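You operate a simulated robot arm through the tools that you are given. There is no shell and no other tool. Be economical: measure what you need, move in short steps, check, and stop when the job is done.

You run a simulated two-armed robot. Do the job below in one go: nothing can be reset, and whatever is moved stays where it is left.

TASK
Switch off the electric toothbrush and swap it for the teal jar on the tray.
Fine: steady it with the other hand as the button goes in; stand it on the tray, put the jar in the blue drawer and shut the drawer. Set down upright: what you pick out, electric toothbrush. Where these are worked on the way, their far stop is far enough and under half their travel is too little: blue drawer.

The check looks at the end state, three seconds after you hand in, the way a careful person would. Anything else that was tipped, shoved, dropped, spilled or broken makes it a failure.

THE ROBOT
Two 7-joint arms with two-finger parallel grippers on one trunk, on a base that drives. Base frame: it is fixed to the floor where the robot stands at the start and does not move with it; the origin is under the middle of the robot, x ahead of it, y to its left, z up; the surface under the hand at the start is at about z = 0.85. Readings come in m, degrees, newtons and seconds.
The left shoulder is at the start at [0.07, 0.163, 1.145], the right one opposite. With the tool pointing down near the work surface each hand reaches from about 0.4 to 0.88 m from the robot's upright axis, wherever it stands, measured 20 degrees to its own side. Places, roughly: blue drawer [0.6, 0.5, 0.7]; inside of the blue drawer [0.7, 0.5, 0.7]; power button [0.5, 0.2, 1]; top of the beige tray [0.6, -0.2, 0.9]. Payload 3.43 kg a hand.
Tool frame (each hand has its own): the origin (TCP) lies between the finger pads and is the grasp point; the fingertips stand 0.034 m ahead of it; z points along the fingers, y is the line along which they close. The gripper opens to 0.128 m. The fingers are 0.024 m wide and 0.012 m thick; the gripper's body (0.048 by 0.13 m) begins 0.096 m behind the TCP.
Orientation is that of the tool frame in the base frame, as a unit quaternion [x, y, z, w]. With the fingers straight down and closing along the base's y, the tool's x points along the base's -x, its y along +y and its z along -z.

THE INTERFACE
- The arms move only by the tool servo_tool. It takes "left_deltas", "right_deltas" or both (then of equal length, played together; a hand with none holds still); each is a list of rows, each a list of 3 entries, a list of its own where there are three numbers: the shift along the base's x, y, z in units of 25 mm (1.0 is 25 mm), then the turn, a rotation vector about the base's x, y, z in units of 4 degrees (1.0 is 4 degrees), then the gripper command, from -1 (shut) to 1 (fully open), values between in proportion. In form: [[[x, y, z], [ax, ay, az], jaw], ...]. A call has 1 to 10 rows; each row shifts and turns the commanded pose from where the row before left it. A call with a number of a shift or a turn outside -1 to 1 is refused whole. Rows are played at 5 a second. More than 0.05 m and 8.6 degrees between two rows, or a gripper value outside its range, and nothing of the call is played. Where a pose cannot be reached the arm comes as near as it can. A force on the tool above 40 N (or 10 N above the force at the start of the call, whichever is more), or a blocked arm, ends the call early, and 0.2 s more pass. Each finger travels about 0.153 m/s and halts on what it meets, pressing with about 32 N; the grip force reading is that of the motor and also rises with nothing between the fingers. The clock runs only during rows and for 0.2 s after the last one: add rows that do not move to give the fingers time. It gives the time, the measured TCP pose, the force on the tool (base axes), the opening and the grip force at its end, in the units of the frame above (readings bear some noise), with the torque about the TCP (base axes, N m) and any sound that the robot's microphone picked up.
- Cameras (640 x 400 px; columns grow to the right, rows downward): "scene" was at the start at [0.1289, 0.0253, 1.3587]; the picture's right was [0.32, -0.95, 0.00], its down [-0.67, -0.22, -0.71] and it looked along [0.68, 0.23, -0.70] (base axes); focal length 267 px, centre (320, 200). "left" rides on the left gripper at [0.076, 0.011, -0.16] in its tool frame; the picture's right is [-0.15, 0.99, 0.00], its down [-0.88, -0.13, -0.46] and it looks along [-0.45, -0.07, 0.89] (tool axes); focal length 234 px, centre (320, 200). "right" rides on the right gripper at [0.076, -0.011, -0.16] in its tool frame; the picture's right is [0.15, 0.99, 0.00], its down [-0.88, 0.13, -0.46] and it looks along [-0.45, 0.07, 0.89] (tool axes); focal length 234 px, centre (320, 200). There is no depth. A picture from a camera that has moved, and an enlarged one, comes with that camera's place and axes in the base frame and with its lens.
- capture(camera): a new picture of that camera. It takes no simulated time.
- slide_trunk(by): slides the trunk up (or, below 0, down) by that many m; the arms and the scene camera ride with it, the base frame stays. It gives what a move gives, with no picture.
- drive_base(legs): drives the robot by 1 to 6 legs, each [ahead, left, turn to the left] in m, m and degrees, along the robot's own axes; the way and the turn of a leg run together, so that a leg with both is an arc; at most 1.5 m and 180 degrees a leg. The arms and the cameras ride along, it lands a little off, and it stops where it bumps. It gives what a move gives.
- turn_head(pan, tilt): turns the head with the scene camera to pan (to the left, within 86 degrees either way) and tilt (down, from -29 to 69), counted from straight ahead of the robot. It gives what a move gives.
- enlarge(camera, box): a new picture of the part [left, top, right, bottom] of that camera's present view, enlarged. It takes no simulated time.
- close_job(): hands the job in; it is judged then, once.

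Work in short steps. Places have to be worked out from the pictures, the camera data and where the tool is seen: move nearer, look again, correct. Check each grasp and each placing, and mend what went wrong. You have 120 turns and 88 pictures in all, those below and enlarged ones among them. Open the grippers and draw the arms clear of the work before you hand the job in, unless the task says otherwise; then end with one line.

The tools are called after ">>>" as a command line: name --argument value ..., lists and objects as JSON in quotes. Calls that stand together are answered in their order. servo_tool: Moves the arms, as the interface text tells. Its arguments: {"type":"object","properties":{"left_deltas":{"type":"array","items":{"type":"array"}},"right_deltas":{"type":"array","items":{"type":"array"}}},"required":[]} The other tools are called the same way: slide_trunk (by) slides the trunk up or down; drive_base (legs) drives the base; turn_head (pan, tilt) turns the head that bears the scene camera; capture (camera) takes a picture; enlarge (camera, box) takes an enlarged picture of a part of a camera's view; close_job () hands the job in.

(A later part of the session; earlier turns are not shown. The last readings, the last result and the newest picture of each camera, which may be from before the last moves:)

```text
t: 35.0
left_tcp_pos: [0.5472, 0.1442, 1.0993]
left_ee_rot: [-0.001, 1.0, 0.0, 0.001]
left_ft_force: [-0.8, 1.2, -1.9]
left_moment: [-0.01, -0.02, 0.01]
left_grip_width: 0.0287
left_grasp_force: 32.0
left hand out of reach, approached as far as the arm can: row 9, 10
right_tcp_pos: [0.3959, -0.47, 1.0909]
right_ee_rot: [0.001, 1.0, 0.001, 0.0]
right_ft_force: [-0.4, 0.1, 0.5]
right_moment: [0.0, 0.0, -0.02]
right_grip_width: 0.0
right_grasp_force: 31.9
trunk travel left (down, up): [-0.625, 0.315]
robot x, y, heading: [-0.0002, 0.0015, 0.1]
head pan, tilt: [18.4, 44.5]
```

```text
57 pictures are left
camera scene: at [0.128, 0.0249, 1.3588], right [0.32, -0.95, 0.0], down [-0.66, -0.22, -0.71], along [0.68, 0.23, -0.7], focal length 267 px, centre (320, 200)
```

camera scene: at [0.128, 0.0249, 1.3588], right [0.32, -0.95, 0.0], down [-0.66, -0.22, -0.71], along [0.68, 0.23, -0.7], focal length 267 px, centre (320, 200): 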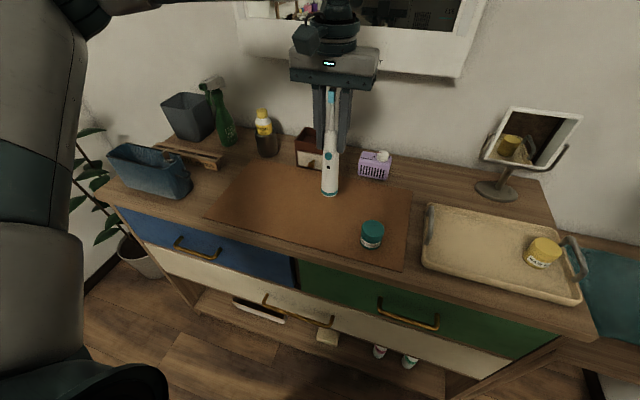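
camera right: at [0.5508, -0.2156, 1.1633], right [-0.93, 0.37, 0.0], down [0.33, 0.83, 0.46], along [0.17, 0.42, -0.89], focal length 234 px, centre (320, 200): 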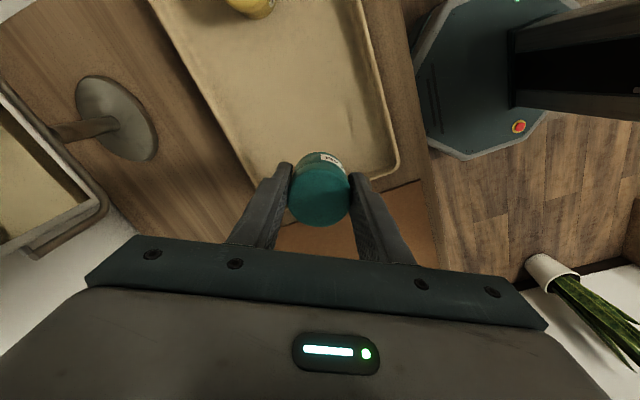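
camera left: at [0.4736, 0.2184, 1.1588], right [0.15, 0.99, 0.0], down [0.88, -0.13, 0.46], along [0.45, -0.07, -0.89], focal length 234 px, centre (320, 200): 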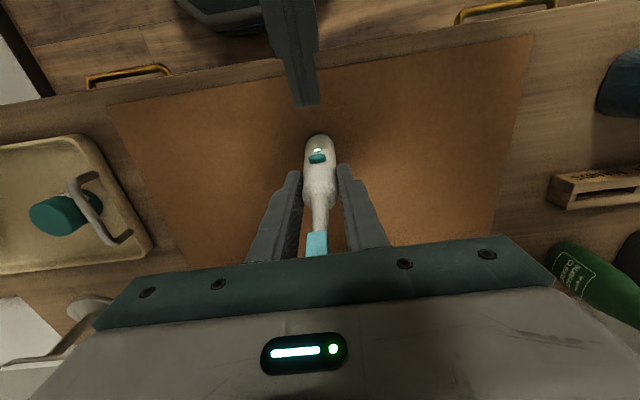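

The left arm hits its limit crossing over, so I'll turn the base 31° to the right, which swings the held brush along an arc to about (0.54, -0.16) over the tray.

>>> drive_base --legs '[[0, 0, -31]]'

>>> turn_head --pan 10 --tilt 46

>>> capture --camera "scene"

>>> capture --camera "left"

```text
t: 36.9
left_tcp_pos: [0.5443, -0.1577, 1.099]
left_ee_rot: [0.267, 0.964, 0.001, 0.0]
left_ft_force: [0.5, -0.1, -2.0]
left_moment: [-0.03, 0.02, 0.0]
left_grip_width: 0.0288
left_grasp_force: 32.1
right_tcp_pos: [0.0996, -0.6074, 1.0894]
right_ee_rot: [0.268, 0.963, 0.001, 0.0]
right_ft_force: [-0.3, 0.3, -1.5]
right_moment: [-0.03, -0.03, 0.03]
right_grip_width: 0.0
right_grasp_force: 31.7
trunk travel left (down, up): [-0.625, 0.315]
robot x, y, heading: [-0.0001, -0.0006, -30.7]
head pan, tilt: [18.4, 44.5]
```

```text
t: 37.6
left_tcp_pos: [0.5453, -0.1586, 1.0993]
left_ee_rot: [0.266, 0.964, 0.0, 0.0]
left_ft_force: [-0.7, 0.0, -1.7]
left_moment: [-0.02, 0.03, 0.0]
left_grip_width: 0.0287
left_grasp_force: 31.5
right_tcp_pos: [0.0998, -0.6075, 1.0893]
right_ee_rot: [0.267, 0.964, 0.001, 0.0]
right_ft_force: [0.2, -0.1, 0.6]
right_moment: [-0.02, 0.0, -0.01]
right_grip_width: 0.0001
right_grasp_force: 32.3
trunk travel left (down, up): [-0.625, 0.315]
robot x, y, heading: [-0.0008, 0.0012, -30.7]
head pan, tilt: [10.0, 46.0]
```

```text
56 pictures are left
camera scene: at [0.1195, -0.0554, 1.3566], right [-0.36, -0.93, 0.0], down [-0.67, 0.26, -0.69], along [0.65, -0.25, -0.72], focal length 267 px, centre (320, 200)
```

scene: 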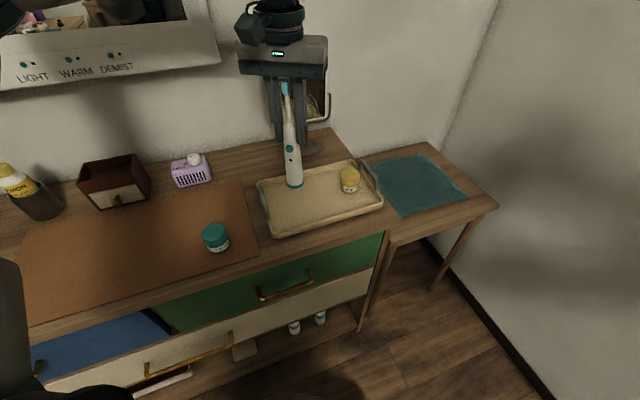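

```text
55 pictures are left
camera left: at [0.4858, -0.1095, 1.259], right [0.63, 0.77, 0.0], down [0.69, -0.56, 0.46], along [0.35, -0.29, -0.89], focal length 234 px, centre (320, 200)
```

left: 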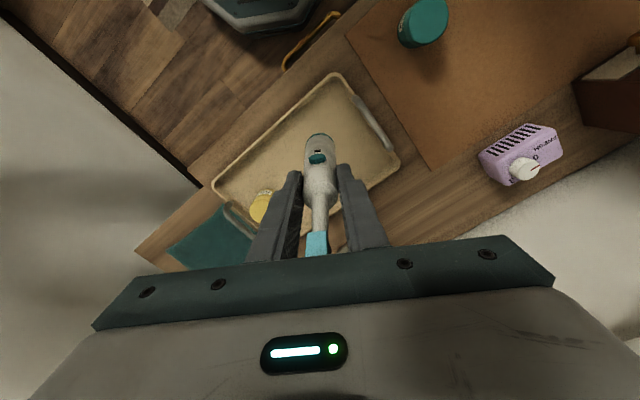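

The swing landed well, brush over the tray. I'll shift to about (0.57, -0.17) and lower to ~15 mm above the seat.

>>> servo_tool --left_deltas '[[[0.5, -0.25, -0.2], [0, 0, 0], -1], [[0.5, -0.25, -0.5], [0, 0, 0], -1], [[0, 0, -0.6], [0, 0, 0], -1], [[0, 0, -0.6], [0, 0, 0], -1], [[0, 0, -0.6], [0, 0, 0], -1], [[0, 0, -0.5], [0, 0, 0], -1], [[0, 0, -0.3], [0, 0, 0], -1], [[0, 0, 0], [0, 0, 0], -1]]'

>>> capture --camera "scene"

>>> enlarge --camera "scene" --box '[230, 60, 400, 250]'

```text
t: 39.4
left_tcp_pos: [0.5644, -0.1657, 1.0234]
left_ee_rot: [0.266, 0.964, -0.001, 0.0]
left_ft_force: [0.3, 0.4, -1.1]
left_moment: [-0.02, 0.01, 0.0]
left_grip_width: 0.0289
left_grasp_force: 32.2
left hand out of reach, approached as far as the arm can: row 2
right_tcp_pos: [0.099, -0.6079, 1.089]
right_ee_rot: [0.267, 0.964, 0.001, 0.001]
right_ft_force: [0.3, 0.2, -0.4]
right_moment: [0.02, 0.02, 0.03]
right_grip_width: 0.0001
right_grasp_force: 32.1
trunk travel left (down, up): [-0.625, 0.315]
robot x, y, heading: [0.0016, 0.0006, -30.9]
head pan, tilt: [10.0, 46.0]
```

```text
54 pictures are left
camera scene: at [0.1195, -0.0554, 1.3565], right [-0.36, -0.93, 0.0], down [-0.67, 0.26, -0.69], along [0.65, -0.25, -0.72], focal length 267 px, centre (320, 200)
```

scene: 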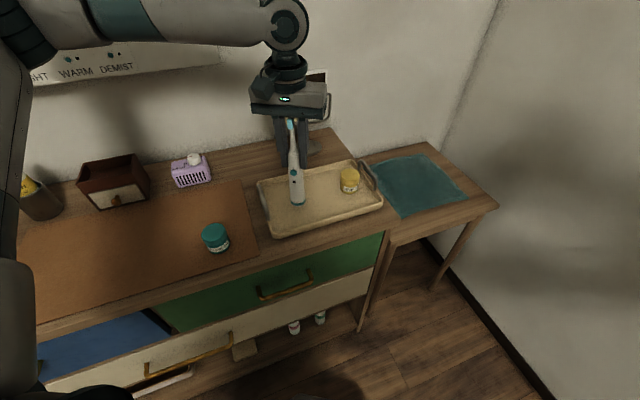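

```text
2.11 times, centred on (315, 155) of scene
camera zoom: at [0.1195, -0.0554, 1.3565], right [-0.36, -0.93, 0.0], down [-0.67, 0.26, -0.69], along [0.65, -0.25, -0.72], focal length 563 px, centre (330, 295)
```

zoom: 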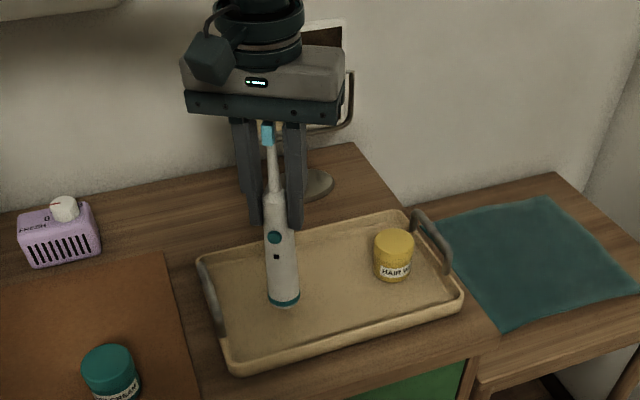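

Well inside the tray. Creeping down to contact.

>>> servo_tool --left_deltas '[[[0, 0, -0.4], [0, 0, 0], -1], [[0, 0, -0.3], [0, 0, 0], -1], [[0, 0, -0.1], [0, 0, 0], -1], [[0, 0, -0.08], [0, 0, 0], -1], [[0, 0, 0], [0, 0, 0], -1]]'

```text
t: 40.6
left_tcp_pos: [0.5644, -0.1643, 1.0016]
left_ee_rot: [0.266, 0.964, -0.002, 0.002]
left_ft_force: [1.4, 0.1, 8.2]
left_moment: [0.01, -0.11, -0.04]
left_grip_width: 0.0288
left_grasp_force: 32.4
right_tcp_pos: [0.099, -0.6087, 1.09]
right_ee_rot: [0.268, 0.964, 0.001, 0.0]
right_ft_force: [0.3, 1.0, -0.6]
right_moment: [0.02, 0.01, 0.03]
right_grip_width: 0.0001
right_grasp_force: 31.9
trunk travel left (down, up): [-0.625, 0.315]
robot x, y, heading: [0.0011, 0.002, -30.7]
head pan, tilt: [10.0, 46.0]
```

Seated with ~8 N. Opening slowly, then rising straight up.

>>> servo_tool --left_deltas '[[[0, 0, 0], [0, 0, 0], -0.4], [[0, 0, 0], [0, 0, 0], 0.2], [[0, 0, 0], [0, 0, 0], 0.8], [[0, 0, 0], [0, 0, 0], 0.8], [[0, 0, 0.6], [0, 0, 0], 0.8], [[0, 0, 1], [0, 0, 0], 0.8], [[0, 0, 1], [0, 0, 0], 0.8], [[0, 0, 1], [0, 0, 0], 0.8], [[0, 0, 1], [0, 0, 0], 0.8], [[0, 0, 1], [0, 0, 0], 0.8]]'

>>> enlarge --camera "scene" --box '[230, 60, 400, 250]'

```text
t: 42.8
left_tcp_pos: [0.5693, -0.1538, 1.1529]
left_ee_rot: [0.265, 0.964, -0.001, 0.0]
left_ft_force: [0.2, 0.7, -0.1]
left_moment: [-0.02, -0.05, -0.02]
left_grip_width: 0.1155
left_grasp_force: 0.0
left hand out of reach, approached as far as the arm can: row 9, 10
right_tcp_pos: [0.0995, -0.607, 1.0901]
right_ee_rot: [0.267, 0.964, 0.001, 0.0]
right_ft_force: [-0.8, -0.1, 0.2]
right_moment: [0.01, 0.0, -0.02]
right_grip_width: 0.0
right_grasp_force: 32.7
trunk travel left (down, up): [-0.625, 0.315]
robot x, y, heading: [0.0012, 0.0025, -30.7]
head pan, tilt: [10.0, 46.0]
```

```text
2.11 times, centred on (315, 155) of scene
camera zoom: at [0.1187, -0.0549, 1.3566], right [-0.36, -0.93, 0.0], down [-0.67, 0.26, -0.69], along [0.65, -0.25, -0.72], focal length 563 px, centre (330, 295)
```

zoom: 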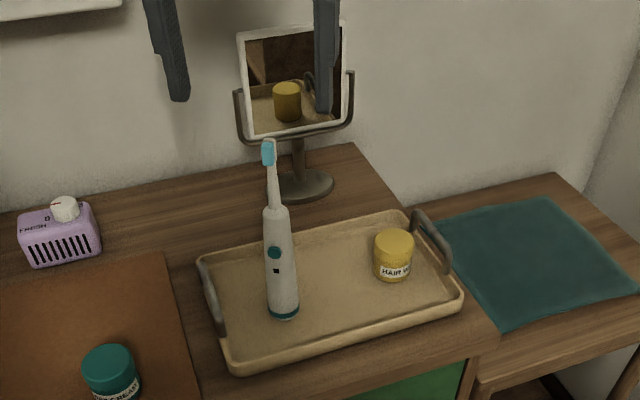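

The brush stands upright and lit off on the tray. I'll turn the base back left and look toward the blue drawer.

>>> drive_base --legs '[[0, 0, 31]]'

>>> turn_head --pan 40 --tilt 50

>>> capture --camera "scene"

```text
t: 44.7
left_tcp_pos: [0.5684, 0.161, 1.1534]
left_ee_rot: [-0.003, 1.0, -0.001, 0.001]
left_ft_force: [0.2, 0.1, -1.0]
left_moment: [0.02, 0.01, 0.03]
left_grip_width: 0.1151
left_grasp_force: 0.1
right_tcp_pos: [0.3983, -0.4692, 1.0897]
right_ee_rot: [0.0, 1.0, 0.001, 0.0]
right_ft_force: [-0.7, 0.5, 0.9]
right_moment: [0.0, -0.01, -0.01]
right_grip_width: 0.0004
right_grasp_force: 32.4
trunk travel left (down, up): [-0.625, 0.315]
robot x, y, heading: [0.0009, -0.0044, 0.1]
head pan, tilt: [10.0, 46.0]
```

```text
t: 45.7
left_tcp_pos: [0.5679, 0.1614, 1.1529]
left_ee_rot: [-0.003, 1.0, -0.001, 0.0]
left_ft_force: [0.0, 1.0, 0.4]
left_moment: [0.02, 0.01, 0.0]
left_grip_width: 0.1149
left_grasp_force: 0.1
right_tcp_pos: [0.3991, -0.469, 1.0885]
right_ee_rot: [0.0, 1.0, 0.0, -0.001]
right_ft_force: [0.1, 0.0, 0.4]
right_moment: [-0.03, 0.0, -0.01]
right_grip_width: 0.0001
right_grasp_force: 31.4
trunk travel left (down, up): [-0.625, 0.315]
robot x, y, heading: [-0.0025, 0.0003, 0.1]
head pan, tilt: [40.0, 50.0]
```

```text
51 pictures are left
camera scene: at [0.1103, 0.0487, 1.3511], right [0.64, -0.77, 0.0], down [-0.59, -0.49, -0.64], along [0.49, 0.41, -0.77], focal length 267 px, centre (320, 200)
```

scene: 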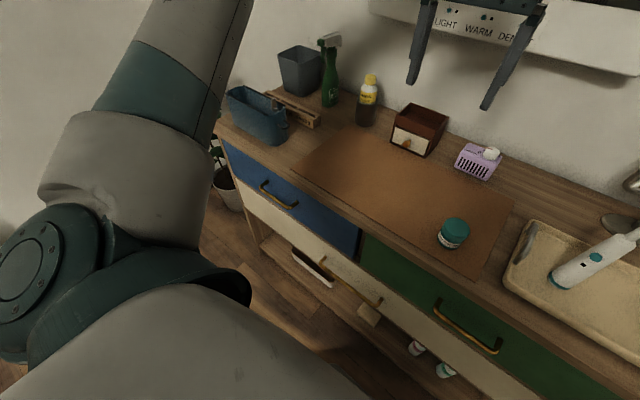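

The blue drawer's handle is in view; enlarging it.

>>> enlarge --camera "scene" --box '[210, 120, 370, 280]'

```text
2.50 times, centred on (290, 200) of scene
camera zoom: at [0.1103, 0.0487, 1.3511], right [0.64, -0.77, 0.0], down [-0.59, -0.49, -0.64], along [0.49, 0.41, -0.77], focal length 668 px, centre (395, 200)
```

zoom: 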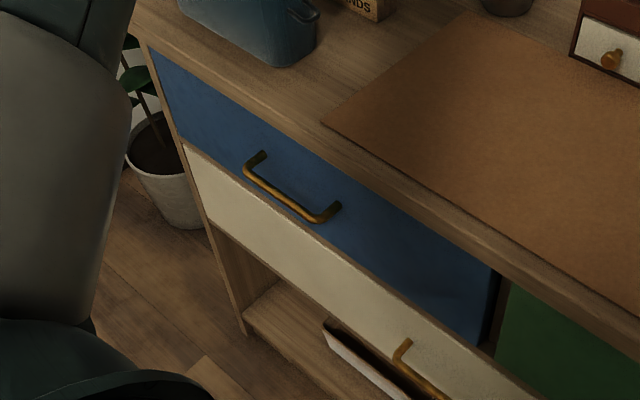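

Handle bar ≈ from (0.415, 0.424) to (0.415, 0.538) at z≈0.752, drawer front ≈0.45. I'll back the base 0.2 m to make room for the drawer, then turn the left hand so the fingers straddle the bar at a slant.

>>> drive_base --legs '[[-0.2, 0, 0]]'

>>> servo_tool --left_deltas '[[[0, 0.6, 0], [0.465, -0.465, -1], 0.8], [[0, 0.6, 0], [0.465, -0.465, -1], 0.8], [[0, 0.6, 0], [0.465, -0.465, -1], 0.8], [[0, 0.6, 0], [0.465, -0.465, -1], 0.8], [[0, 0.6, -0.4], [0.465, -0.465, -1], 0.8], [[0, 0.6, -0.6], [0.465, -0.465, -1], 0.8], [[0, 0.6, -0.6], [0.465, -0.465, -1], 0.8], [[0, 0.6, -0.6], [0.465, -0.465, -1], 0.4], [[0, 0.6, -0.6], [0.465, -0.465, -1], 0], [[0, 0.6, -0.6], [0.465, -0.465, -1], 0]]'

>>> capture --camera "scene"

```text
t: 47.3
left_tcp_pos: [0.3677, 0.161, 1.1544]
left_ee_rot: [-0.004, 1.0, -0.002, 0.0]
left_ft_force: [-0.6, -0.6, 0.1]
left_moment: [-0.01, 0.0, -0.02]
left_grip_width: 0.115
left_grasp_force: 0.0
right_tcp_pos: [0.1994, -0.4699, 1.09]
right_ee_rot: [-0.001, 1.0, 0.001, 0.0]
right_ft_force: [0.3, -0.1, -0.7]
right_moment: [0.0, -0.03, 0.0]
right_grip_width: 0.0
right_grasp_force: 32.1
trunk travel left (down, up): [-0.625, 0.315]
robot x, y, heading: [-0.1984, 0.0003, 0.5]
head pan, tilt: [40.0, 50.0]
```

```text
t: 49.5
left_tcp_pos: [0.3669, 0.3111, 1.0676]
left_ee_rot: [0.336, 0.915, 0.156, 0.159]
left_ft_force: [0.0, 0.0, -0.5]
left_moment: [-0.04, -0.06, 0.0]
left_grip_width: 0.0639
left_grasp_force: 0.1
right_tcp_pos: [0.1989, -0.4694, 1.0901]
right_ee_rot: [-0.001, 1.0, 0.0, 0.0]
right_ft_force: [-0.2, 0.9, 0.5]
right_moment: [-0.01, 0.01, 0.0]
right_grip_width: 0.0
right_grasp_force: 31.8
trunk travel left (down, up): [-0.625, 0.315]
robot x, y, heading: [-0.2, -0.0038, 0.1]
head pan, tilt: [40.0, 50.0]
```

```text
49 pictures are left
camera scene: at [-0.0899, 0.0492, 1.3511], right [0.65, -0.76, 0.0], down [-0.59, -0.49, -0.64], along [0.49, 0.41, -0.77], focal length 267 px, centre (320, 200)
```

scene: 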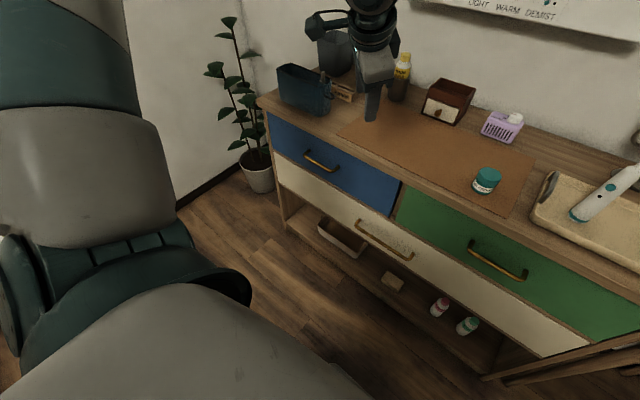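

Good view of the handle from here; refining it by parallax.

>>> enlarge --camera "scene" --box '[260, 100, 410, 220]'

```text
3.33 times, centred on (335, 160) of scene
camera zoom: at [-0.0899, 0.0492, 1.3511], right [0.65, -0.76, 0.0], down [-0.59, -0.49, -0.64], along [0.49, 0.41, -0.77], focal length 891 px, centre (270, 333)
```

zoom: 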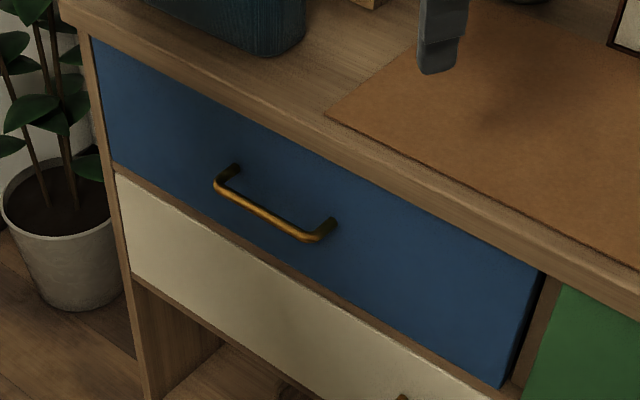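

Triangulated bar: (0.413, 0.475, 0.751). Continuing the turn down to a pre-grasp pose 80 mm back along the fingers.

>>> servo_tool --left_deltas '[[[-0.1, 0.6, -0.9], [0.465, -0.465, -1], 0], [[-0.1, 0.6, -0.9], [0.465, -0.465, -1], 0], [[-0.1, 0.6, -0.9], [0.465, -0.465, -1], 0], [[-0.1, 0.6, -0.9], [0.465, -0.465, -1], 0], [[-0.1, 0.6, -0.9], [0.465, -0.465, -1], 0], [[-0.1, 0.6, -0.9], [0.465, -0.465, -1], 0], [[-0.1, 0.6, -0.9], [0.465, -0.465, -1], 0], [[-0.1, 0.6, -0.9], [0.465, -0.465, -1], 0], [[-0.1, 0.6, -0.9], [0.465, -0.465, -1], 0], [[-0.1, 0.6, -0.9], [0.465, -0.465, -1], 0]]'

>>> servo_tool --left_deltas '[[[0, 0.5, -0.8], [0.465, -0.465, -1], 0], [[0, 0, 0], [0, 0, 0], 0]]'

>>> capture --camera "scene"

>>> capture --camera "left"

```text
t: 51.7
left_tcp_pos: [0.3419, 0.4606, 0.844]
left_ee_rot: [0.618, 0.673, 0.286, 0.29]
left_ft_force: [-0.6, 0.3, 0.1]
left_moment: [-0.02, 0.01, -0.02]
left_grip_width: 0.0642
left_grasp_force: 0.0
right_tcp_pos: [0.1989, -0.4686, 1.0892]
right_ee_rot: [-0.001, 1.0, 0.0, 0.0]
right_ft_force: [0.5, -0.4, 0.7]
right_moment: [-0.04, -0.01, 0.0]
right_grip_width: 0.0
right_grasp_force: 32.0
trunk travel left (down, up): [-0.625, 0.315]
robot x, y, heading: [-0.201, -0.0019, 0.2]
head pan, tilt: [40.0, 50.0]
```

```text
t: 52.3
left_tcp_pos: [0.3439, 0.4734, 0.8243]
left_ee_rot: [0.641, 0.642, 0.297, 0.299]
left_ft_force: [0.3, -0.1, 0.0]
left_moment: [0.03, 0.03, 0.01]
left_grip_width: 0.064
left_grasp_force: 0.1
right_tcp_pos: [0.199, -0.4703, 1.0885]
right_ee_rot: [0.0, 1.0, 0.001, 0.0]
right_ft_force: [0.7, 0.4, 0.2]
right_moment: [0.0, 0.01, 0.04]
right_grip_width: 0.0002
right_grasp_force: 32.1
trunk travel left (down, up): [-0.625, 0.315]
robot x, y, heading: [-0.1993, 0.0012, 0.2]
head pan, tilt: [40.0, 50.0]
```

```text
47 pictures are left
camera scene: at [-0.0895, 0.0477, 1.3511], right [0.65, -0.76, 0.0], down [-0.59, -0.49, -0.64], along [0.49, 0.42, -0.77], focal length 267 px, centre (320, 200)
```

scene: 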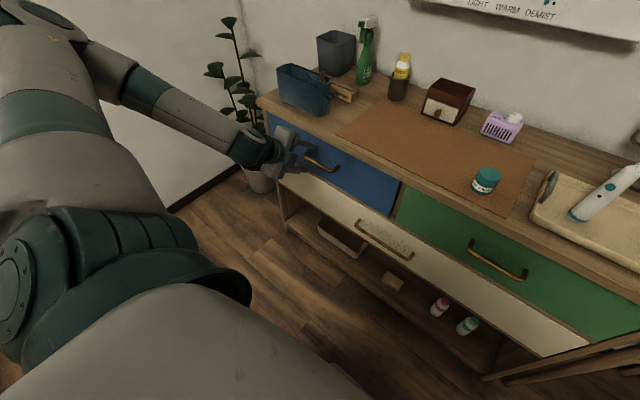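

```text
46 pictures are left
camera left: at [0.229, 0.5501, 0.936], right [0.64, -0.14, 0.76], down [-0.43, -0.88, 0.2], along [0.64, -0.45, -0.62], focal length 234 px, centre (320, 200)
```

left: 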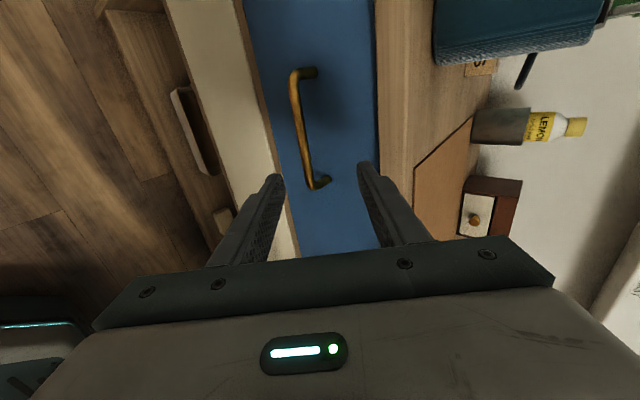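

The fingers straddle the bar's line. I'll narrow the opening to ~36 mm and advance along the fingers to TCP ≈ (0.396, 0.487, 0.764).

>>> servo_tool --left_deltas '[[[0, 0.56, -0.64], [0, 0, 0], -0.44], [[0.4, 0, -0.34], [0, 0, 0], -0.44], [[0.4, 0, -0.34], [0, 0, 0], -0.44], [[0.4, 0, -0.34], [0, 0, 0], -0.44], [[0.4, 0, -0.34], [0, 0, 0], -0.44], [[0.3, 0, -0.25], [0, 0, 0], -0.44], [[0, 0, 0], [0, 0, 0], -0.44]]'

>>> capture --camera "left"

>>> enlarge --camera "scene" --box '[240, 100, 390, 220]'

```text
t: 53.9
left_tcp_pos: [0.3892, 0.4889, 0.7662]
left_ee_rot: [0.641, 0.642, 0.296, 0.3]
left_ft_force: [-0.6, -1.2, 0.5]
left_moment: [-0.02, 0.01, 0.03]
left_grip_width: 0.0356
left_grasp_force: 0.0
right_tcp_pos: [0.1991, -0.4692, 1.0897]
right_ee_rot: [-0.001, 1.0, 0.0, 0.0]
right_ft_force: [0.0, -0.4, 0.0]
right_moment: [-0.01, 0.01, 0.0]
right_grip_width: 0.0002
right_grasp_force: 32.5
trunk travel left (down, up): [-0.625, 0.315]
robot x, y, heading: [-0.1997, 0.0012, 0.1]
head pan, tilt: [40.0, 50.0]
```

```text
45 pictures are left
camera left: at [0.2754, 0.5651, 0.8785], right [0.64, -0.14, 0.76], down [-0.43, -0.88, 0.2], along [0.64, -0.45, -0.62], focal length 234 px, centre (320, 200)
```

left: 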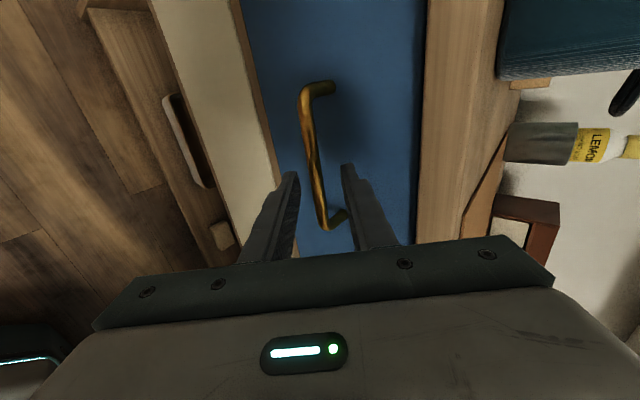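

```text
3.33 times, centred on (315, 160) of scene
camera zoom: at [-0.0901, 0.0489, 1.3511], right [0.65, -0.76, 0.0], down [-0.59, -0.49, -0.64], along [0.49, 0.41, -0.77], focal length 891 px, centre (337, 333)
```

zoom: 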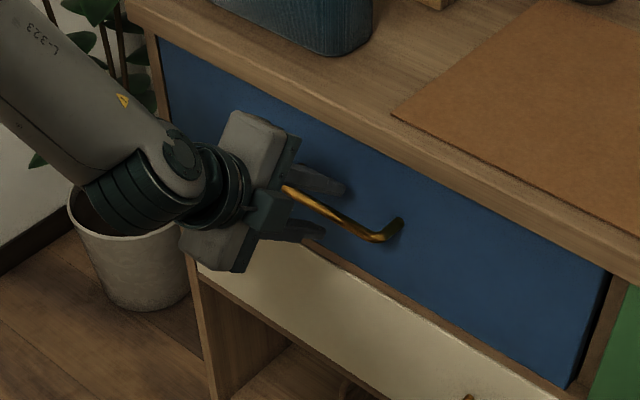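

The bar lies centred between the fingers, only near the tips; I'll advance 9 mm more and close.

>>> servo_tool --left_deltas '[[[0.28, 0, -0.24], [0, 0, 0], -0.5], [[0, 0, 0], [0, 0, 0], -1], [[0, 0, 0], [0, 0, 0], -1], [[0, 0, 0], [0, 0, 0], -1]]'

>>> capture --camera "left"

```text
t: 54.9
left_tcp_pos: [0.3961, 0.4873, 0.7588]
left_ee_rot: [0.642, 0.643, 0.294, 0.298]
left_ft_force: [-13.9, -9.1, -17.8]
left_moment: [-0.04, 0.69, 0.27]
left_grip_width: 0.0117
left_grasp_force: 45.0
right_tcp_pos: [0.1994, -0.4685, 1.0887]
right_ee_rot: [-0.001, 1.0, -0.001, -0.001]
right_ft_force: [-0.5, -0.2, -0.1]
right_moment: [0.0, -0.03, 0.01]
right_grip_width: 0.0004
right_grasp_force: 31.7
trunk travel left (down, up): [-0.625, 0.315]
robot x, y, heading: [-0.2022, 0.0031, 0.0]
head pan, tilt: [40.0, 50.0]
```

```text
43 pictures are left
camera left: at [0.2818, 0.5646, 0.8706], right [0.64, -0.14, 0.75], down [-0.43, -0.88, 0.2], along [0.63, -0.46, -0.63], focal length 234 px, centre (320, 200)
```

left: 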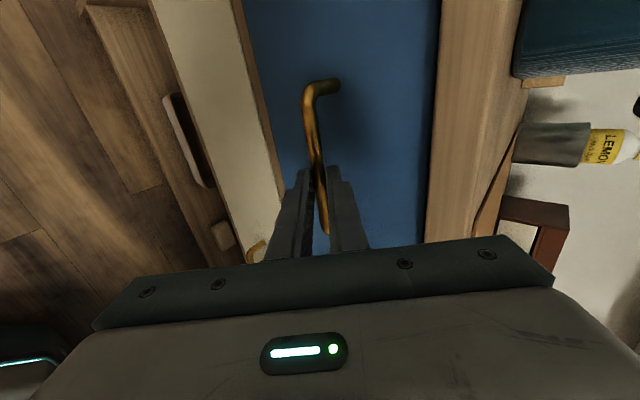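

Gripped at 11.7 mm. Pulling the drawer straight toward -x.

>>> servo_tool --left_deltas '[[[-0.3, 0, 0], [0, 0, 0], -1], [[-0.6, 0, 0], [0, 0, 0], -1], [[-0.6, 0, 0], [0, 0, 0], -1], [[-0.6, 0, 0], [0, 0, 0], -1], [[-0.6, 0, 0], [0, 0, 0], -1], [[-0.6, 0, 0], [0, 0, 0], -1], [[-0.6, 0, 0], [0, 0, 0], -1], [[-0.6, 0, 0], [0, 0, 0], -1]]'

>>> capture --camera "scene"

```text
t: 56.8
left_tcp_pos: [0.2809, 0.4862, 0.759]
left_ee_rot: [0.642, 0.643, 0.292, 0.299]
left_ft_force: [-1.1, -0.6, -12.0]
left_moment: [0.2, 0.42, 0.07]
left_grip_width: 0.0118
left_grasp_force: 44.6
right_tcp_pos: [0.1994, -0.4697, 1.0901]
right_ee_rot: [-0.001, 1.0, 0.001, 0.001]
right_ft_force: [-0.8, -0.3, 0.4]
right_moment: [0.0, -0.01, -0.01]
right_grip_width: 0.0
right_grasp_force: 31.5
trunk travel left (down, up): [-0.625, 0.315]
robot x, y, heading: [-0.2026, 0.0009, 0.2]
head pan, tilt: [40.0, 50.0]
stopped in row 8 (left hand): the force on the tool passed its limit at 43 N (the readings are from after the stop); the commanded pose is now the measured one
```

```text
42 pictures are left
camera scene: at [-0.0899, 0.0494, 1.3516], right [0.65, -0.76, 0.0], down [-0.59, -0.49, -0.64], along [0.49, 0.41, -0.77], focal length 267 px, centre (320, 200)
```

scene: 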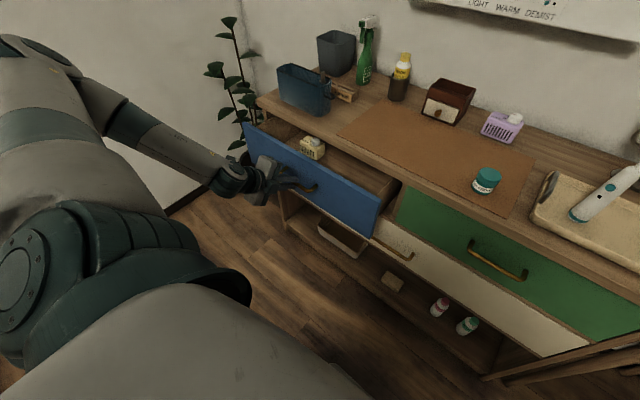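

Opened about 0.115 m and then hit a stop; a small box is already in it. A closer look at the drawer inside.

>>> enlarge --camera "scene" --box '[230, 80, 410, 240]'

>>> servo_tool --left_deltas '[[[-0.15, 0, 0], [0, 0, 0], -1], [[-0.15, 0, 0], [0, 0, 0], -1], [[0, 0, 0], [0, 0, 0], -1]]'

```text
2.50 times, centred on (320, 160) of scene
camera zoom: at [-0.0899, 0.0494, 1.3516], right [0.65, -0.76, 0.0], down [-0.59, -0.49, -0.64], along [0.49, 0.41, -0.77], focal length 668 px, centre (320, 300)
```

zoom: 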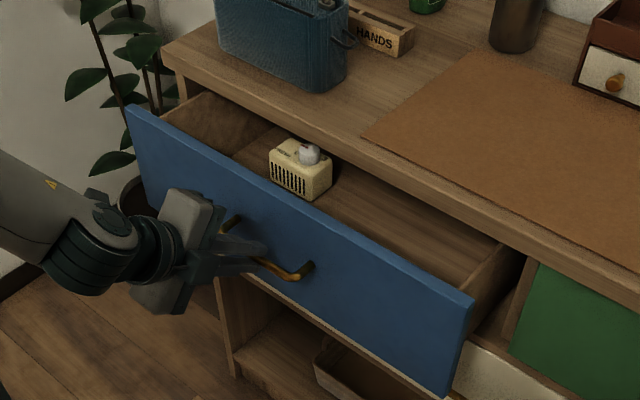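

```text
t: 57.6
left_tcp_pos: [0.2761, 0.4876, 0.7588]
left_ee_rot: [0.641, 0.644, 0.292, 0.299]
left_ft_force: [0.0, 0.8, -16.8]
left_moment: [0.05, 0.44, 0.11]
left_grip_width: 0.0117
left_grasp_force: 45.4
right_tcp_pos: [0.2004, -0.4687, 1.0889]
right_ee_rot: [-0.001, 1.0, 0.0, -0.001]
right_ft_force: [-0.3, 0.7, 0.3]
right_moment: [0.0, 0.01, -0.04]
right_grip_width: 0.0
right_grasp_force: 32.2
trunk travel left (down, up): [-0.625, 0.315]
robot x, y, heading: [-0.1955, 0.0005, 0.3]
head pan, tilt: [40.0, 50.0]
```

It still slides with little force, so the earlier stop was not the end. Pulling on gently.

>>> servo_tool --left_deltas '[[[-0.2, 0, 0], [0, 0, 0], -1], [[-0.3, 0, 0], [0, 0, 0], -1], [[-0.4, 0, 0], [0, 0, 0], -1], [[-0.4, 0, 0], [0, 0, 0], -1], [[-0.4, 0, 0], [0, 0, 0], -1], [[-0.4, 0, 0], [0, 0, 0], -1], [[-0.4, 0, 0], [0, 0, 0], -1], [[-0.4, 0, 0], [0, 0, 0], -1]]'

>>> enlarge --camera "scene" --box '[230, 80, 410, 240]'

```text
t: 59.4
left_tcp_pos: [0.2021, 0.488, 0.7593]
left_ee_rot: [0.642, 0.643, 0.293, 0.299]
left_ft_force: [-1.1, -0.2, -19.8]
left_moment: [-0.16, 0.51, -0.17]
left_grip_width: 0.0116
left_grasp_force: 44.6
right_tcp_pos: [0.2002, -0.4693, 1.0892]
right_ee_rot: [-0.001, 1.0, 0.0, -0.001]
right_ft_force: [-0.1, -0.5, -0.1]
right_moment: [-0.01, -0.02, -0.01]
right_grip_width: 0.0
right_grasp_force: 31.4
trunk travel left (down, up): [-0.625, 0.315]
robot x, y, heading: [-0.2022, 0.0014, -0.2]
head pan, tilt: [40.0, 50.0]
```

```text
2.50 times, centred on (320, 160) of scene
camera zoom: at [-0.0884, 0.0503, 1.3508], right [0.65, -0.76, 0.0], down [-0.59, -0.5, -0.64], along [0.49, 0.41, -0.77], focal length 668 px, centre (320, 300)
```

zoom: 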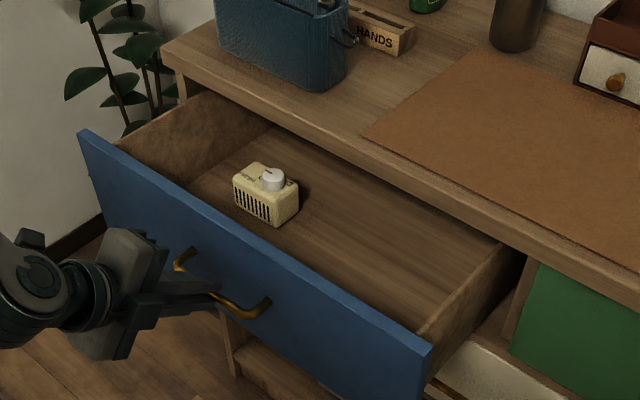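

Open 0.194 m now. A little further to be well past half travel.

>>> servo_tool --left_deltas '[[[-0.2, 0, 0], [0, 0, 0], -1], [[-0.3, 0, 0], [0, 0, 0], -1], [[-0.4, 0, 0], [0, 0, 0], -1], [[-0.4, 0, 0], [0, 0, 0], -1], [[-0.4, 0, 0], [0, 0, 0], -1], [[-0.3, 0, 0], [0, 0, 0], -1]]'

>>> capture --camera "scene"

```text
t: 60.8
left_tcp_pos: [0.1539, 0.4876, 0.7588]
left_ee_rot: [0.641, 0.644, 0.292, 0.299]
left_ft_force: [-0.8, -2.8, -25.8]
left_moment: [0.21, 0.63, 0.26]
left_grip_width: 0.012
left_grasp_force: 45.1
right_tcp_pos: [0.1999, -0.469, 1.0889]
right_ee_rot: [-0.001, 1.0, 0.0, -0.001]
right_ft_force: [0.1, 0.0, 0.3]
right_moment: [-0.01, 0.01, -0.01]
right_grip_width: 0.0
right_grasp_force: 32.2
trunk travel left (down, up): [-0.625, 0.315]
robot x, y, heading: [-0.1967, 0.0024, 0.1]
head pan, tilt: [40.0, 50.0]
```

```text
39 pictures are left
camera scene: at [-0.0881, 0.0504, 1.3508], right [0.65, -0.76, 0.0], down [-0.59, -0.5, -0.64], along [0.49, 0.41, -0.77], focal length 267 px, centre (320, 200)
```

scene: 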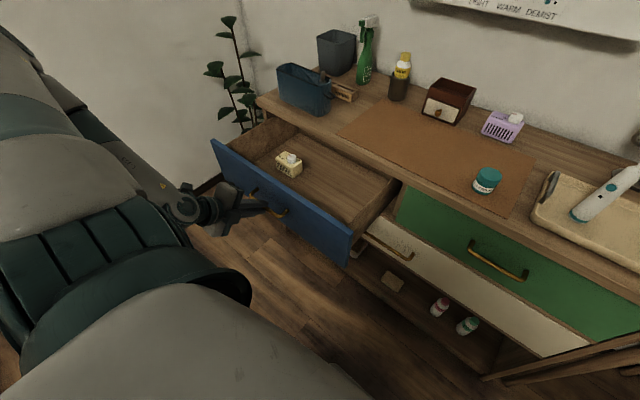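

Open 0.24 m, ample. Releasing the handle and backing out along the finger direction.

>>> servo_tool --left_deltas '[[[0, 0, 0], [0, 0, 0], -0.44], [[0, 0, 0], [0, 0, 0], -0.44], [[-0.4, 0, 0.34], [0, 0, 0], -0.44], [[-0.4, 0, 0.34], [0, 0, 0], -0.44], [[-0.4, 0, 0.34], [0, 0, 0], -0.44], [[-0.4, 0, 0.34], [0, 0, 0], -0.44], [[0, 0, 0.5], [0, 0, 0], -0.44], [[0, 0, 0.8], [0, 0, 0], -0.44], [[0, 0, 0.8], [0, 0, 0], -0.44]]'

>>> capture --camera "scene"

>>> capture --camera "left"

```text
t: 62.8
left_tcp_pos: [0.1169, 0.5005, 0.8389]
left_ee_rot: [0.642, 0.642, 0.293, 0.299]
left_ft_force: [0.9, -0.5, 0.3]
left_moment: [-0.01, -0.01, 0.0]
left_grip_width: 0.036
left_grasp_force: 0.1
left hand out of reach, approached as far as the arm can: row 8, 9
right_tcp_pos: [0.1999, -0.4697, 1.0885]
right_ee_rot: [-0.001, 1.0, 0.0, 0.0]
right_ft_force: [0.1, -0.5, -0.1]
right_moment: [-0.01, 0.01, 0.0]
right_grip_width: 0.0
right_grasp_force: 32.4
trunk travel left (down, up): [-0.625, 0.315]
robot x, y, heading: [-0.2022, -0.0035, 0.1]
head pan, tilt: [40.0, 50.0]
```

```text
38 pictures are left
camera scene: at [-0.0894, 0.048, 1.351], right [0.65, -0.76, 0.0], down [-0.59, -0.49, -0.64], along [0.49, 0.41, -0.77], focal length 267 px, centre (320, 200)
```

scene: 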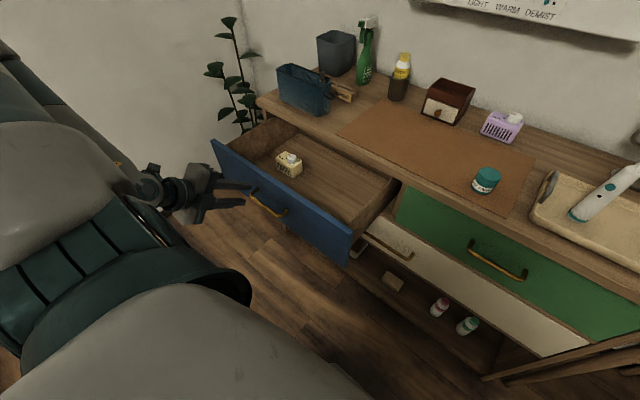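

```text
37 pictures are left
camera left: at [0.0036, 0.5775, 0.9504], right [0.64, -0.14, 0.76], down [-0.43, -0.88, 0.2], along [0.63, -0.46, -0.62], focal length 234 px, centre (320, 200)
```

left: 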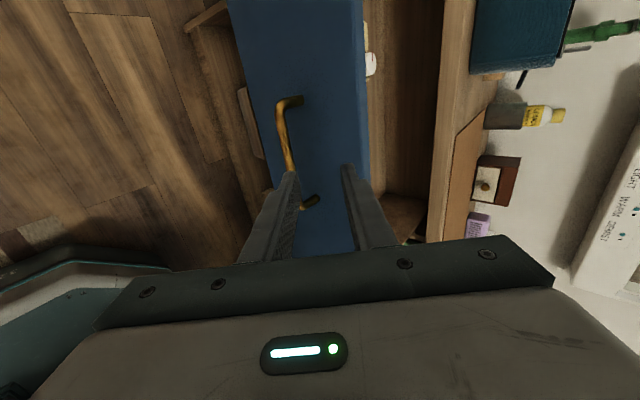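

Hand is free of the handle. Now I raise the left hand and bring the fingers to straight down (keeping the yaw), over the drawer region.

>>> servo_tool --left_deltas '[[[0, 0, 1], [0, 1, 0], 0], [[0, 0, 1], [0, 1, 0], 0.4], [[0.2, 0, 1], [0, 1, 0], 0.4], [[0.6, -0.4, 1], [0, 1, 0], 0.4], [[0.9, -0.6, 1], [0, 1, 0], 0.4], [[0.9, -0.6, 1], [0, 1, 0], 0.4], [[0.9, -0.6, 1], [0, 1, 0], 0.4], [[0.9, -0.6, 0.6], [0, 1, 0], 0.4], [[0.9, -0.6, 0.4], [0, 1, 0], 0.4], [[0.9, -0.6, 0], [0, 1, 0], 0.4]]'

>>> servo_tool --left_deltas '[[[0.9, -0.6, 0], [0, 1, 0], 0.4], [[0.9, -0.6, 0], [0, 1, 0], 0.4], [[0.9, -0.6, 0], [0, 0.5, 0], 0.4]]'

>>> capture --camera "left"

```text
t: 65.0
left_tcp_pos: [0.267, 0.4416, 1.0133]
left_ee_rot: [0.699, 0.706, 0.09, 0.068]
left_ft_force: [0.0, 0.0, 0.1]
left_moment: [0.0, 0.03, 0.04]
left_grip_width: 0.0898
left_grasp_force: 0.1
left hand out of reach, approached as far as the arm can: row 1, 2, 6, 7
right_tcp_pos: [0.202, -0.47, 1.0876]
right_ee_rot: [0.0, 1.0, 0.001, 0.0]
right_ft_force: [0.1, 0.0, 0.2]
right_moment: [-0.01, 0.05, 0.0]
right_grip_width: 0.0001
right_grasp_force: 32.1
trunk travel left (down, up): [-0.625, 0.315]
robot x, y, heading: [-0.1945, 0.0007, 0.2]
head pan, tilt: [40.0, 50.0]
```

```text
t: 65.8
left_tcp_pos: [0.3334, 0.3965, 1.0111]
left_ee_rot: [0.704, 0.709, 0.031, 0.008]
left_ft_force: [0.2, -0.1, 1.2]
left_moment: [-0.01, -0.02, -0.02]
left_grip_width: 0.0895
left_grasp_force: 0.1
right_tcp_pos: [0.2011, -0.4695, 1.0886]
right_ee_rot: [0.0, 1.0, 0.001, -0.002]
right_ft_force: [-0.1, 0.3, -0.5]
right_moment: [0.02, 0.02, 0.0]
right_grip_width: 0.0001
right_grasp_force: 31.7
trunk travel left (down, up): [-0.625, 0.315]
robot x, y, heading: [-0.1999, -0.0032, 0.0]
head pan, tilt: [40.0, 50.0]
```

```text
36 pictures are left
camera left: at [0.3357, 0.4677, 1.1741], right [0.99, -0.14, 0.05], down [-0.15, -0.9, 0.42], along [-0.02, -0.42, -0.91], focal length 234 px, centre (320, 200)
```

left: 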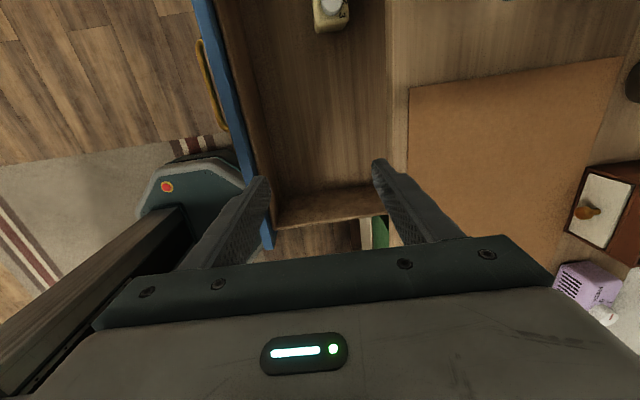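

The drawer interior spans roughly x 0.235–0.44, y 0.32–0.68, with free room around (0.33, 0.42). I'll fix the ~3° residual tilt, then turn the base right 18° to bring the jar into the left hand's reach.

>>> servo_tool --left_deltas '[[[0, 0, 0.3], [-0.47, 0.8, 0], 0.4], [[0, 0, 0.3], [0, 0, 0], 0.4]]'

>>> drive_base --legs '[[0, 0, -18]]'

>>> turn_head --pan 25 --tilt 45

>>> capture --camera "scene"

```text
t: 66.4
left_tcp_pos: [0.3331, 0.3969, 1.028]
left_ee_rot: [0.705, 0.71, -0.001, -0.001]
left_ft_force: [-0.8, 0.4, -0.3]
left_moment: [0.0, -0.04, 0.01]
left_grip_width: 0.0896
left_grasp_force: 0.1
right_tcp_pos: [0.1984, -0.4694, 1.0894]
right_ee_rot: [-0.002, 1.0, 0.001, 0.0]
right_ft_force: [-0.4, 0.0, -0.7]
right_moment: [0.01, 0.0, 0.03]
right_grip_width: 0.0
right_grasp_force: 32.2
trunk travel left (down, up): [-0.625, 0.315]
robot x, y, heading: [-0.1993, -0.0035, 0.0]
head pan, tilt: [40.0, 50.0]
```

```text
t: 67.8
left_tcp_pos: [0.4301, 0.2124, 1.0267]
left_ee_rot: [0.807, 0.59, -0.001, 0.0]
left_ft_force: [-0.5, -0.4, 0.1]
left_moment: [0.01, -0.01, 0.0]
left_grip_width: 0.0898
left_grasp_force: 0.1
right_tcp_pos: [0.0339, -0.5699, 1.0903]
right_ee_rot: [0.156, 0.988, 0.001, 0.0]
right_ft_force: [-0.1, 0.1, 0.6]
right_moment: [-0.02, -0.02, -0.06]
right_grip_width: 0.0
right_grasp_force: 32.2
trunk travel left (down, up): [-0.625, 0.315]
robot x, y, heading: [-0.1949, 0.0022, -17.8]
head pan, tilt: [40.0, 50.0]
```

```text
t: 68.5
left_tcp_pos: [0.4292, 0.2134, 1.0282]
left_ee_rot: [0.807, 0.591, -0.001, 0.0]
left_ft_force: [0.1, -0.3, 0.0]
left_moment: [0.0, -0.01, -0.01]
left_grip_width: 0.0894
left_grasp_force: 0.2
right_tcp_pos: [0.0327, -0.5702, 1.0895]
right_ee_rot: [0.155, 0.988, 0.001, 0.0]
right_ft_force: [-0.4, -0.7, -0.1]
right_moment: [-0.01, 0.01, 0.02]
right_grip_width: 0.0
right_grasp_force: 32.4
trunk travel left (down, up): [-0.625, 0.315]
robot x, y, heading: [-0.2019, -0.0025, -17.9]
head pan, tilt: [25.0, 45.0]
```

```text
35 pictures are left
camera scene: at [-0.0702, -0.0066, 1.358], right [0.12, -0.99, 0.0], down [-0.7, -0.09, -0.71], along [0.7, 0.09, -0.71], focal length 267 px, centre (320, 200)
```

scene: 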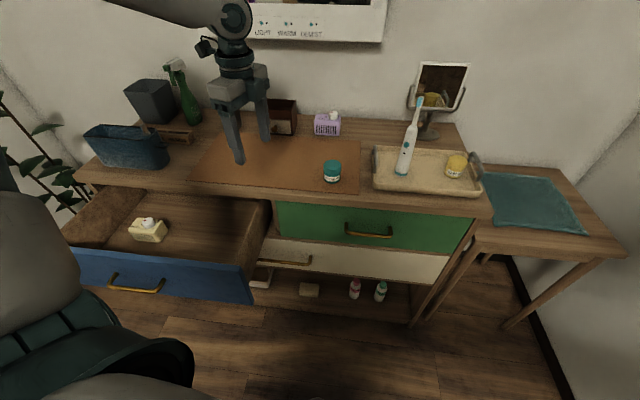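

All fine. Moving the left hand over the jar at (0.518, 0.03).

>>> servo_tool --left_deltas '[[[0.44, -0.92, 0], [0, 0, 0], 0.4], [[0.44, -0.92, 0], [0, 0, 0], 0.4], [[0.44, -0.92, 0], [0, 0, 0], 0.4], [[0.44, -0.92, 0], [0, 0, 0], 0.4], [[0.44, -0.92, 0], [0, 0, 0], 0.4], [[0.44, -0.92, 0], [0, 0, 0], 0.4], [[0.44, -0.92, 0], [0, 0, 0], 0.4], [[0.44, -0.92, 0], [0, 0, 0], 0.4], [[0, 0, -0.8], [0, 0, 0], 0.4], [[0, 0, 0], [0, 0, 0], 0.4]]'

>>> capture --camera "left"

```text
t: 70.7
left_tcp_pos: [0.5188, 0.0288, 1.0082]
left_ee_rot: [0.807, 0.591, -0.001, -0.001]
left_ft_force: [-0.5, 0.0, -0.3]
left_moment: [0.02, 0.02, -0.02]
left_grip_width: 0.0898
left_grasp_force: 0.1
right_tcp_pos: [0.0345, -0.5698, 1.0907]
right_ee_rot: [0.157, 0.988, 0.0, 0.0]
right_ft_force: [-0.6, -0.4, 0.5]
right_moment: [-0.02, 0.01, 0.02]
right_grip_width: 0.0
right_grasp_force: 31.6
trunk travel left (down, up): [-0.625, 0.315]
robot x, y, heading: [-0.1992, 0.0002, -18.0]
head pan, tilt: [25.0, 45.0]
```

```text
34 pictures are left
camera left: at [0.5525, 0.0973, 1.1679], right [0.9, -0.44, 0.0], down [-0.39, -0.8, 0.46], along [-0.2, -0.41, -0.89], focal length 234 px, centre (320, 200)
```

left: 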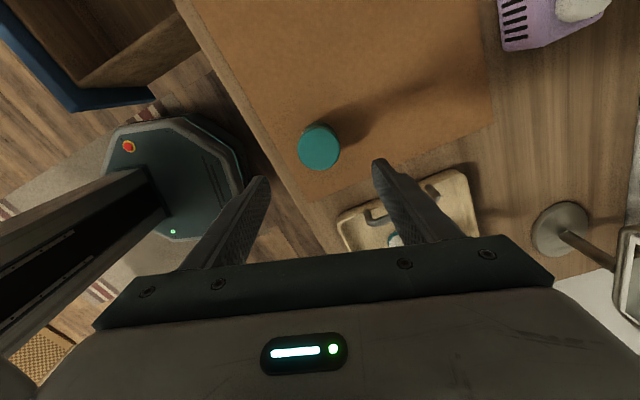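

Jar centre reads (0.521, 0.036). Nudging and descending around it.

>>> servo_tool --left_deltas '[[[0.08, 0.2, -0.6], [0, 0, 0], 0.4], [[0, 0, -0.8], [0, 0, 0], 0.4], [[0, 0, -0.8], [0, 0, 0], 0.4], [[0, 0, -0.8], [0, 0, 0], 0.4], [[0, 0, -0.7], [0, 0, 0], 0.4], [[0, 0, -0.5], [0, 0, 0], 0.4], [[0, 0, 0], [0, 0, 0], 0.4]]'

>>> capture --camera "left"

```text
t: 72.3
left_tcp_pos: [0.5135, 0.0425, 0.9082]
left_ee_rot: [0.807, 0.591, -0.001, 0.0]
left_ft_force: [-0.7, 0.5, 0.0]
left_moment: [0.0, 0.01, 0.0]
left_grip_width: 0.0896
left_grasp_force: 0.2
left hand out of reach, approached as far as the arm can: row 5, 6
right_tcp_pos: [0.0339, -0.5687, 1.0887]
right_ee_rot: [0.157, 0.988, 0.001, 0.001]
right_ft_force: [-0.5, 0.2, 0.3]
right_moment: [-0.01, 0.02, 0.0]
right_grip_width: 0.0
right_grasp_force: 31.6
trunk travel left (down, up): [-0.625, 0.315]
robot x, y, heading: [-0.1981, -0.0023, -17.9]
head pan, tilt: [25.0, 45.0]
```

```text
33 pictures are left
camera left: at [0.5472, 0.1128, 1.0673], right [0.9, -0.44, 0.0], down [-0.39, -0.8, 0.46], along [-0.2, -0.41, -0.89], focal length 234 px, centre (320, 200)
```

left: 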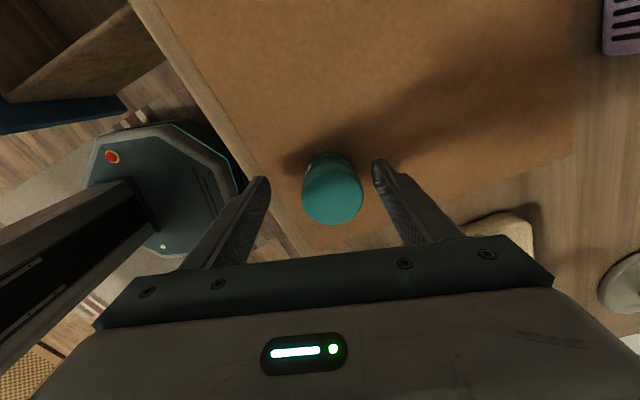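

The arm is near its far limit, 9 mm off along the closing axis. I'll lift 0.1, drive ahead 60 mm, and come down again.

>>> servo_tool --left_deltas '[[[0, 0, 1], [0, 0, 0], 0.4], [[0, 0, 1], [0, 0, 0], 0.4], [[0, 0, 1], [0, 0, 0], 0.4], [[0, 0, 1], [0, 0, 0], 0.4]]'

>>> drive_base --legs '[[0.07, 0, 0]]'

```text
t: 73.3
left_tcp_pos: [0.5135, 0.0428, 1.0084]
left_ee_rot: [0.808, 0.589, 0.0, 0.0]
left_ft_force: [-0.1, -0.1, 0.0]
left_moment: [-0.01, 0.01, -0.03]
left_grip_width: 0.0897
left_grasp_force: 0.0
right_tcp_pos: [0.0349, -0.5705, 1.0892]
right_ee_rot: [0.156, 0.988, 0.0, 0.001]
right_ft_force: [0.1, 0.4, 0.0]
right_moment: [-0.04, 0.0, -0.01]
right_grip_width: 0.0
right_grasp_force: 31.9
trunk travel left (down, up): [-0.625, 0.315]
robot x, y, heading: [-0.199, -0.0023, -17.8]
head pan, tilt: [25.0, 45.0]
```

```text
t: 74.4
left_tcp_pos: [0.5792, 0.0219, 1.0067]
left_ee_rot: [0.807, 0.59, 0.0, 0.0]
left_ft_force: [0.5, 0.3, 0.2]
left_moment: [0.0, 0.01, 0.01]
left_grip_width: 0.0899
left_grasp_force: 0.0
right_tcp_pos: [0.1008, -0.5912, 1.0893]
right_ee_rot: [0.156, 0.988, 0.0, 0.0]
right_ft_force: [0.0, 0.3, 0.1]
right_moment: [0.01, 0.03, 0.01]
right_grip_width: 0.0001
right_grasp_force: 32.5
trunk travel left (down, up): [-0.625, 0.315]
robot x, y, heading: [-0.1328, -0.0218, -17.9]
head pan, tilt: [25.0, 45.0]
```

Now back to the jar's centre (0.5215, 0.038), then down.

>>> servo_tool --left_deltas '[[[-0.77, 0.21, 0], [0, 0, 0], 0.4], [[-0.77, 0.21, 0], [0, 0, 0], 0.4], [[-0.77, 0.21, 0], [0, 0, 0], 0.4], [[0, 0, -0.8], [0, 0, 0], 0.4], [[0, 0, -0.8], [0, 0, 0], 0.4], [[0, 0, -0.8], [0, 0, 0], 0.4], [[0, 0, -0.8], [0, 0, 0], 0.4], [[0, 0, -0.8], [0, 0, 0], 0.4], [[0, 0, -0.15], [0, 0, 0], 0.4], [[0, 0, 0], [0, 0, 0], 0.4]]'

>>> capture --camera "left"

```text
t: 76.6
left_tcp_pos: [0.5224, 0.038, 0.9041]
left_ee_rot: [0.807, 0.59, -0.001, -0.001]
left_ft_force: [0.9, 0.2, 0.6]
left_moment: [0.02, -0.03, -0.03]
left_grip_width: 0.0893
left_grasp_force: 0.1
right_tcp_pos: [0.101, -0.5914, 1.0883]
right_ee_rot: [0.156, 0.988, 0.001, 0.0]
right_ft_force: [0.2, 0.5, 0.1]
right_moment: [0.0, 0.0, -0.02]
right_grip_width: 0.0
right_grasp_force: 32.2
trunk travel left (down, up): [-0.625, 0.315]
robot x, y, heading: [-0.1319, -0.0191, -17.5]
head pan, tilt: [25.0, 45.0]
```

```text
32 pictures are left
camera left: at [0.5559, 0.1066, 1.063], right [0.9, -0.44, 0.0], down [-0.39, -0.8, 0.46], along [-0.2, -0.41, -0.89], focal length 234 px, centre (320, 200)
```

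left: 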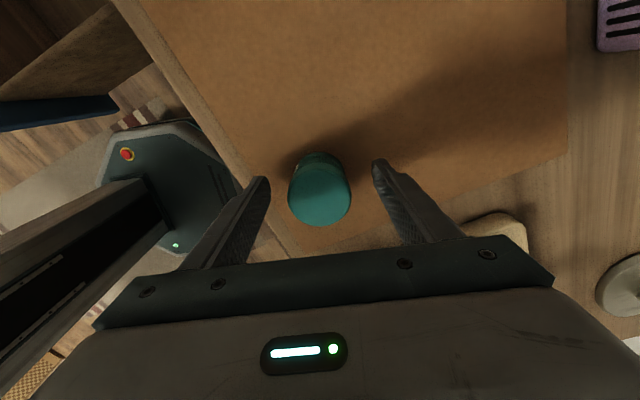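

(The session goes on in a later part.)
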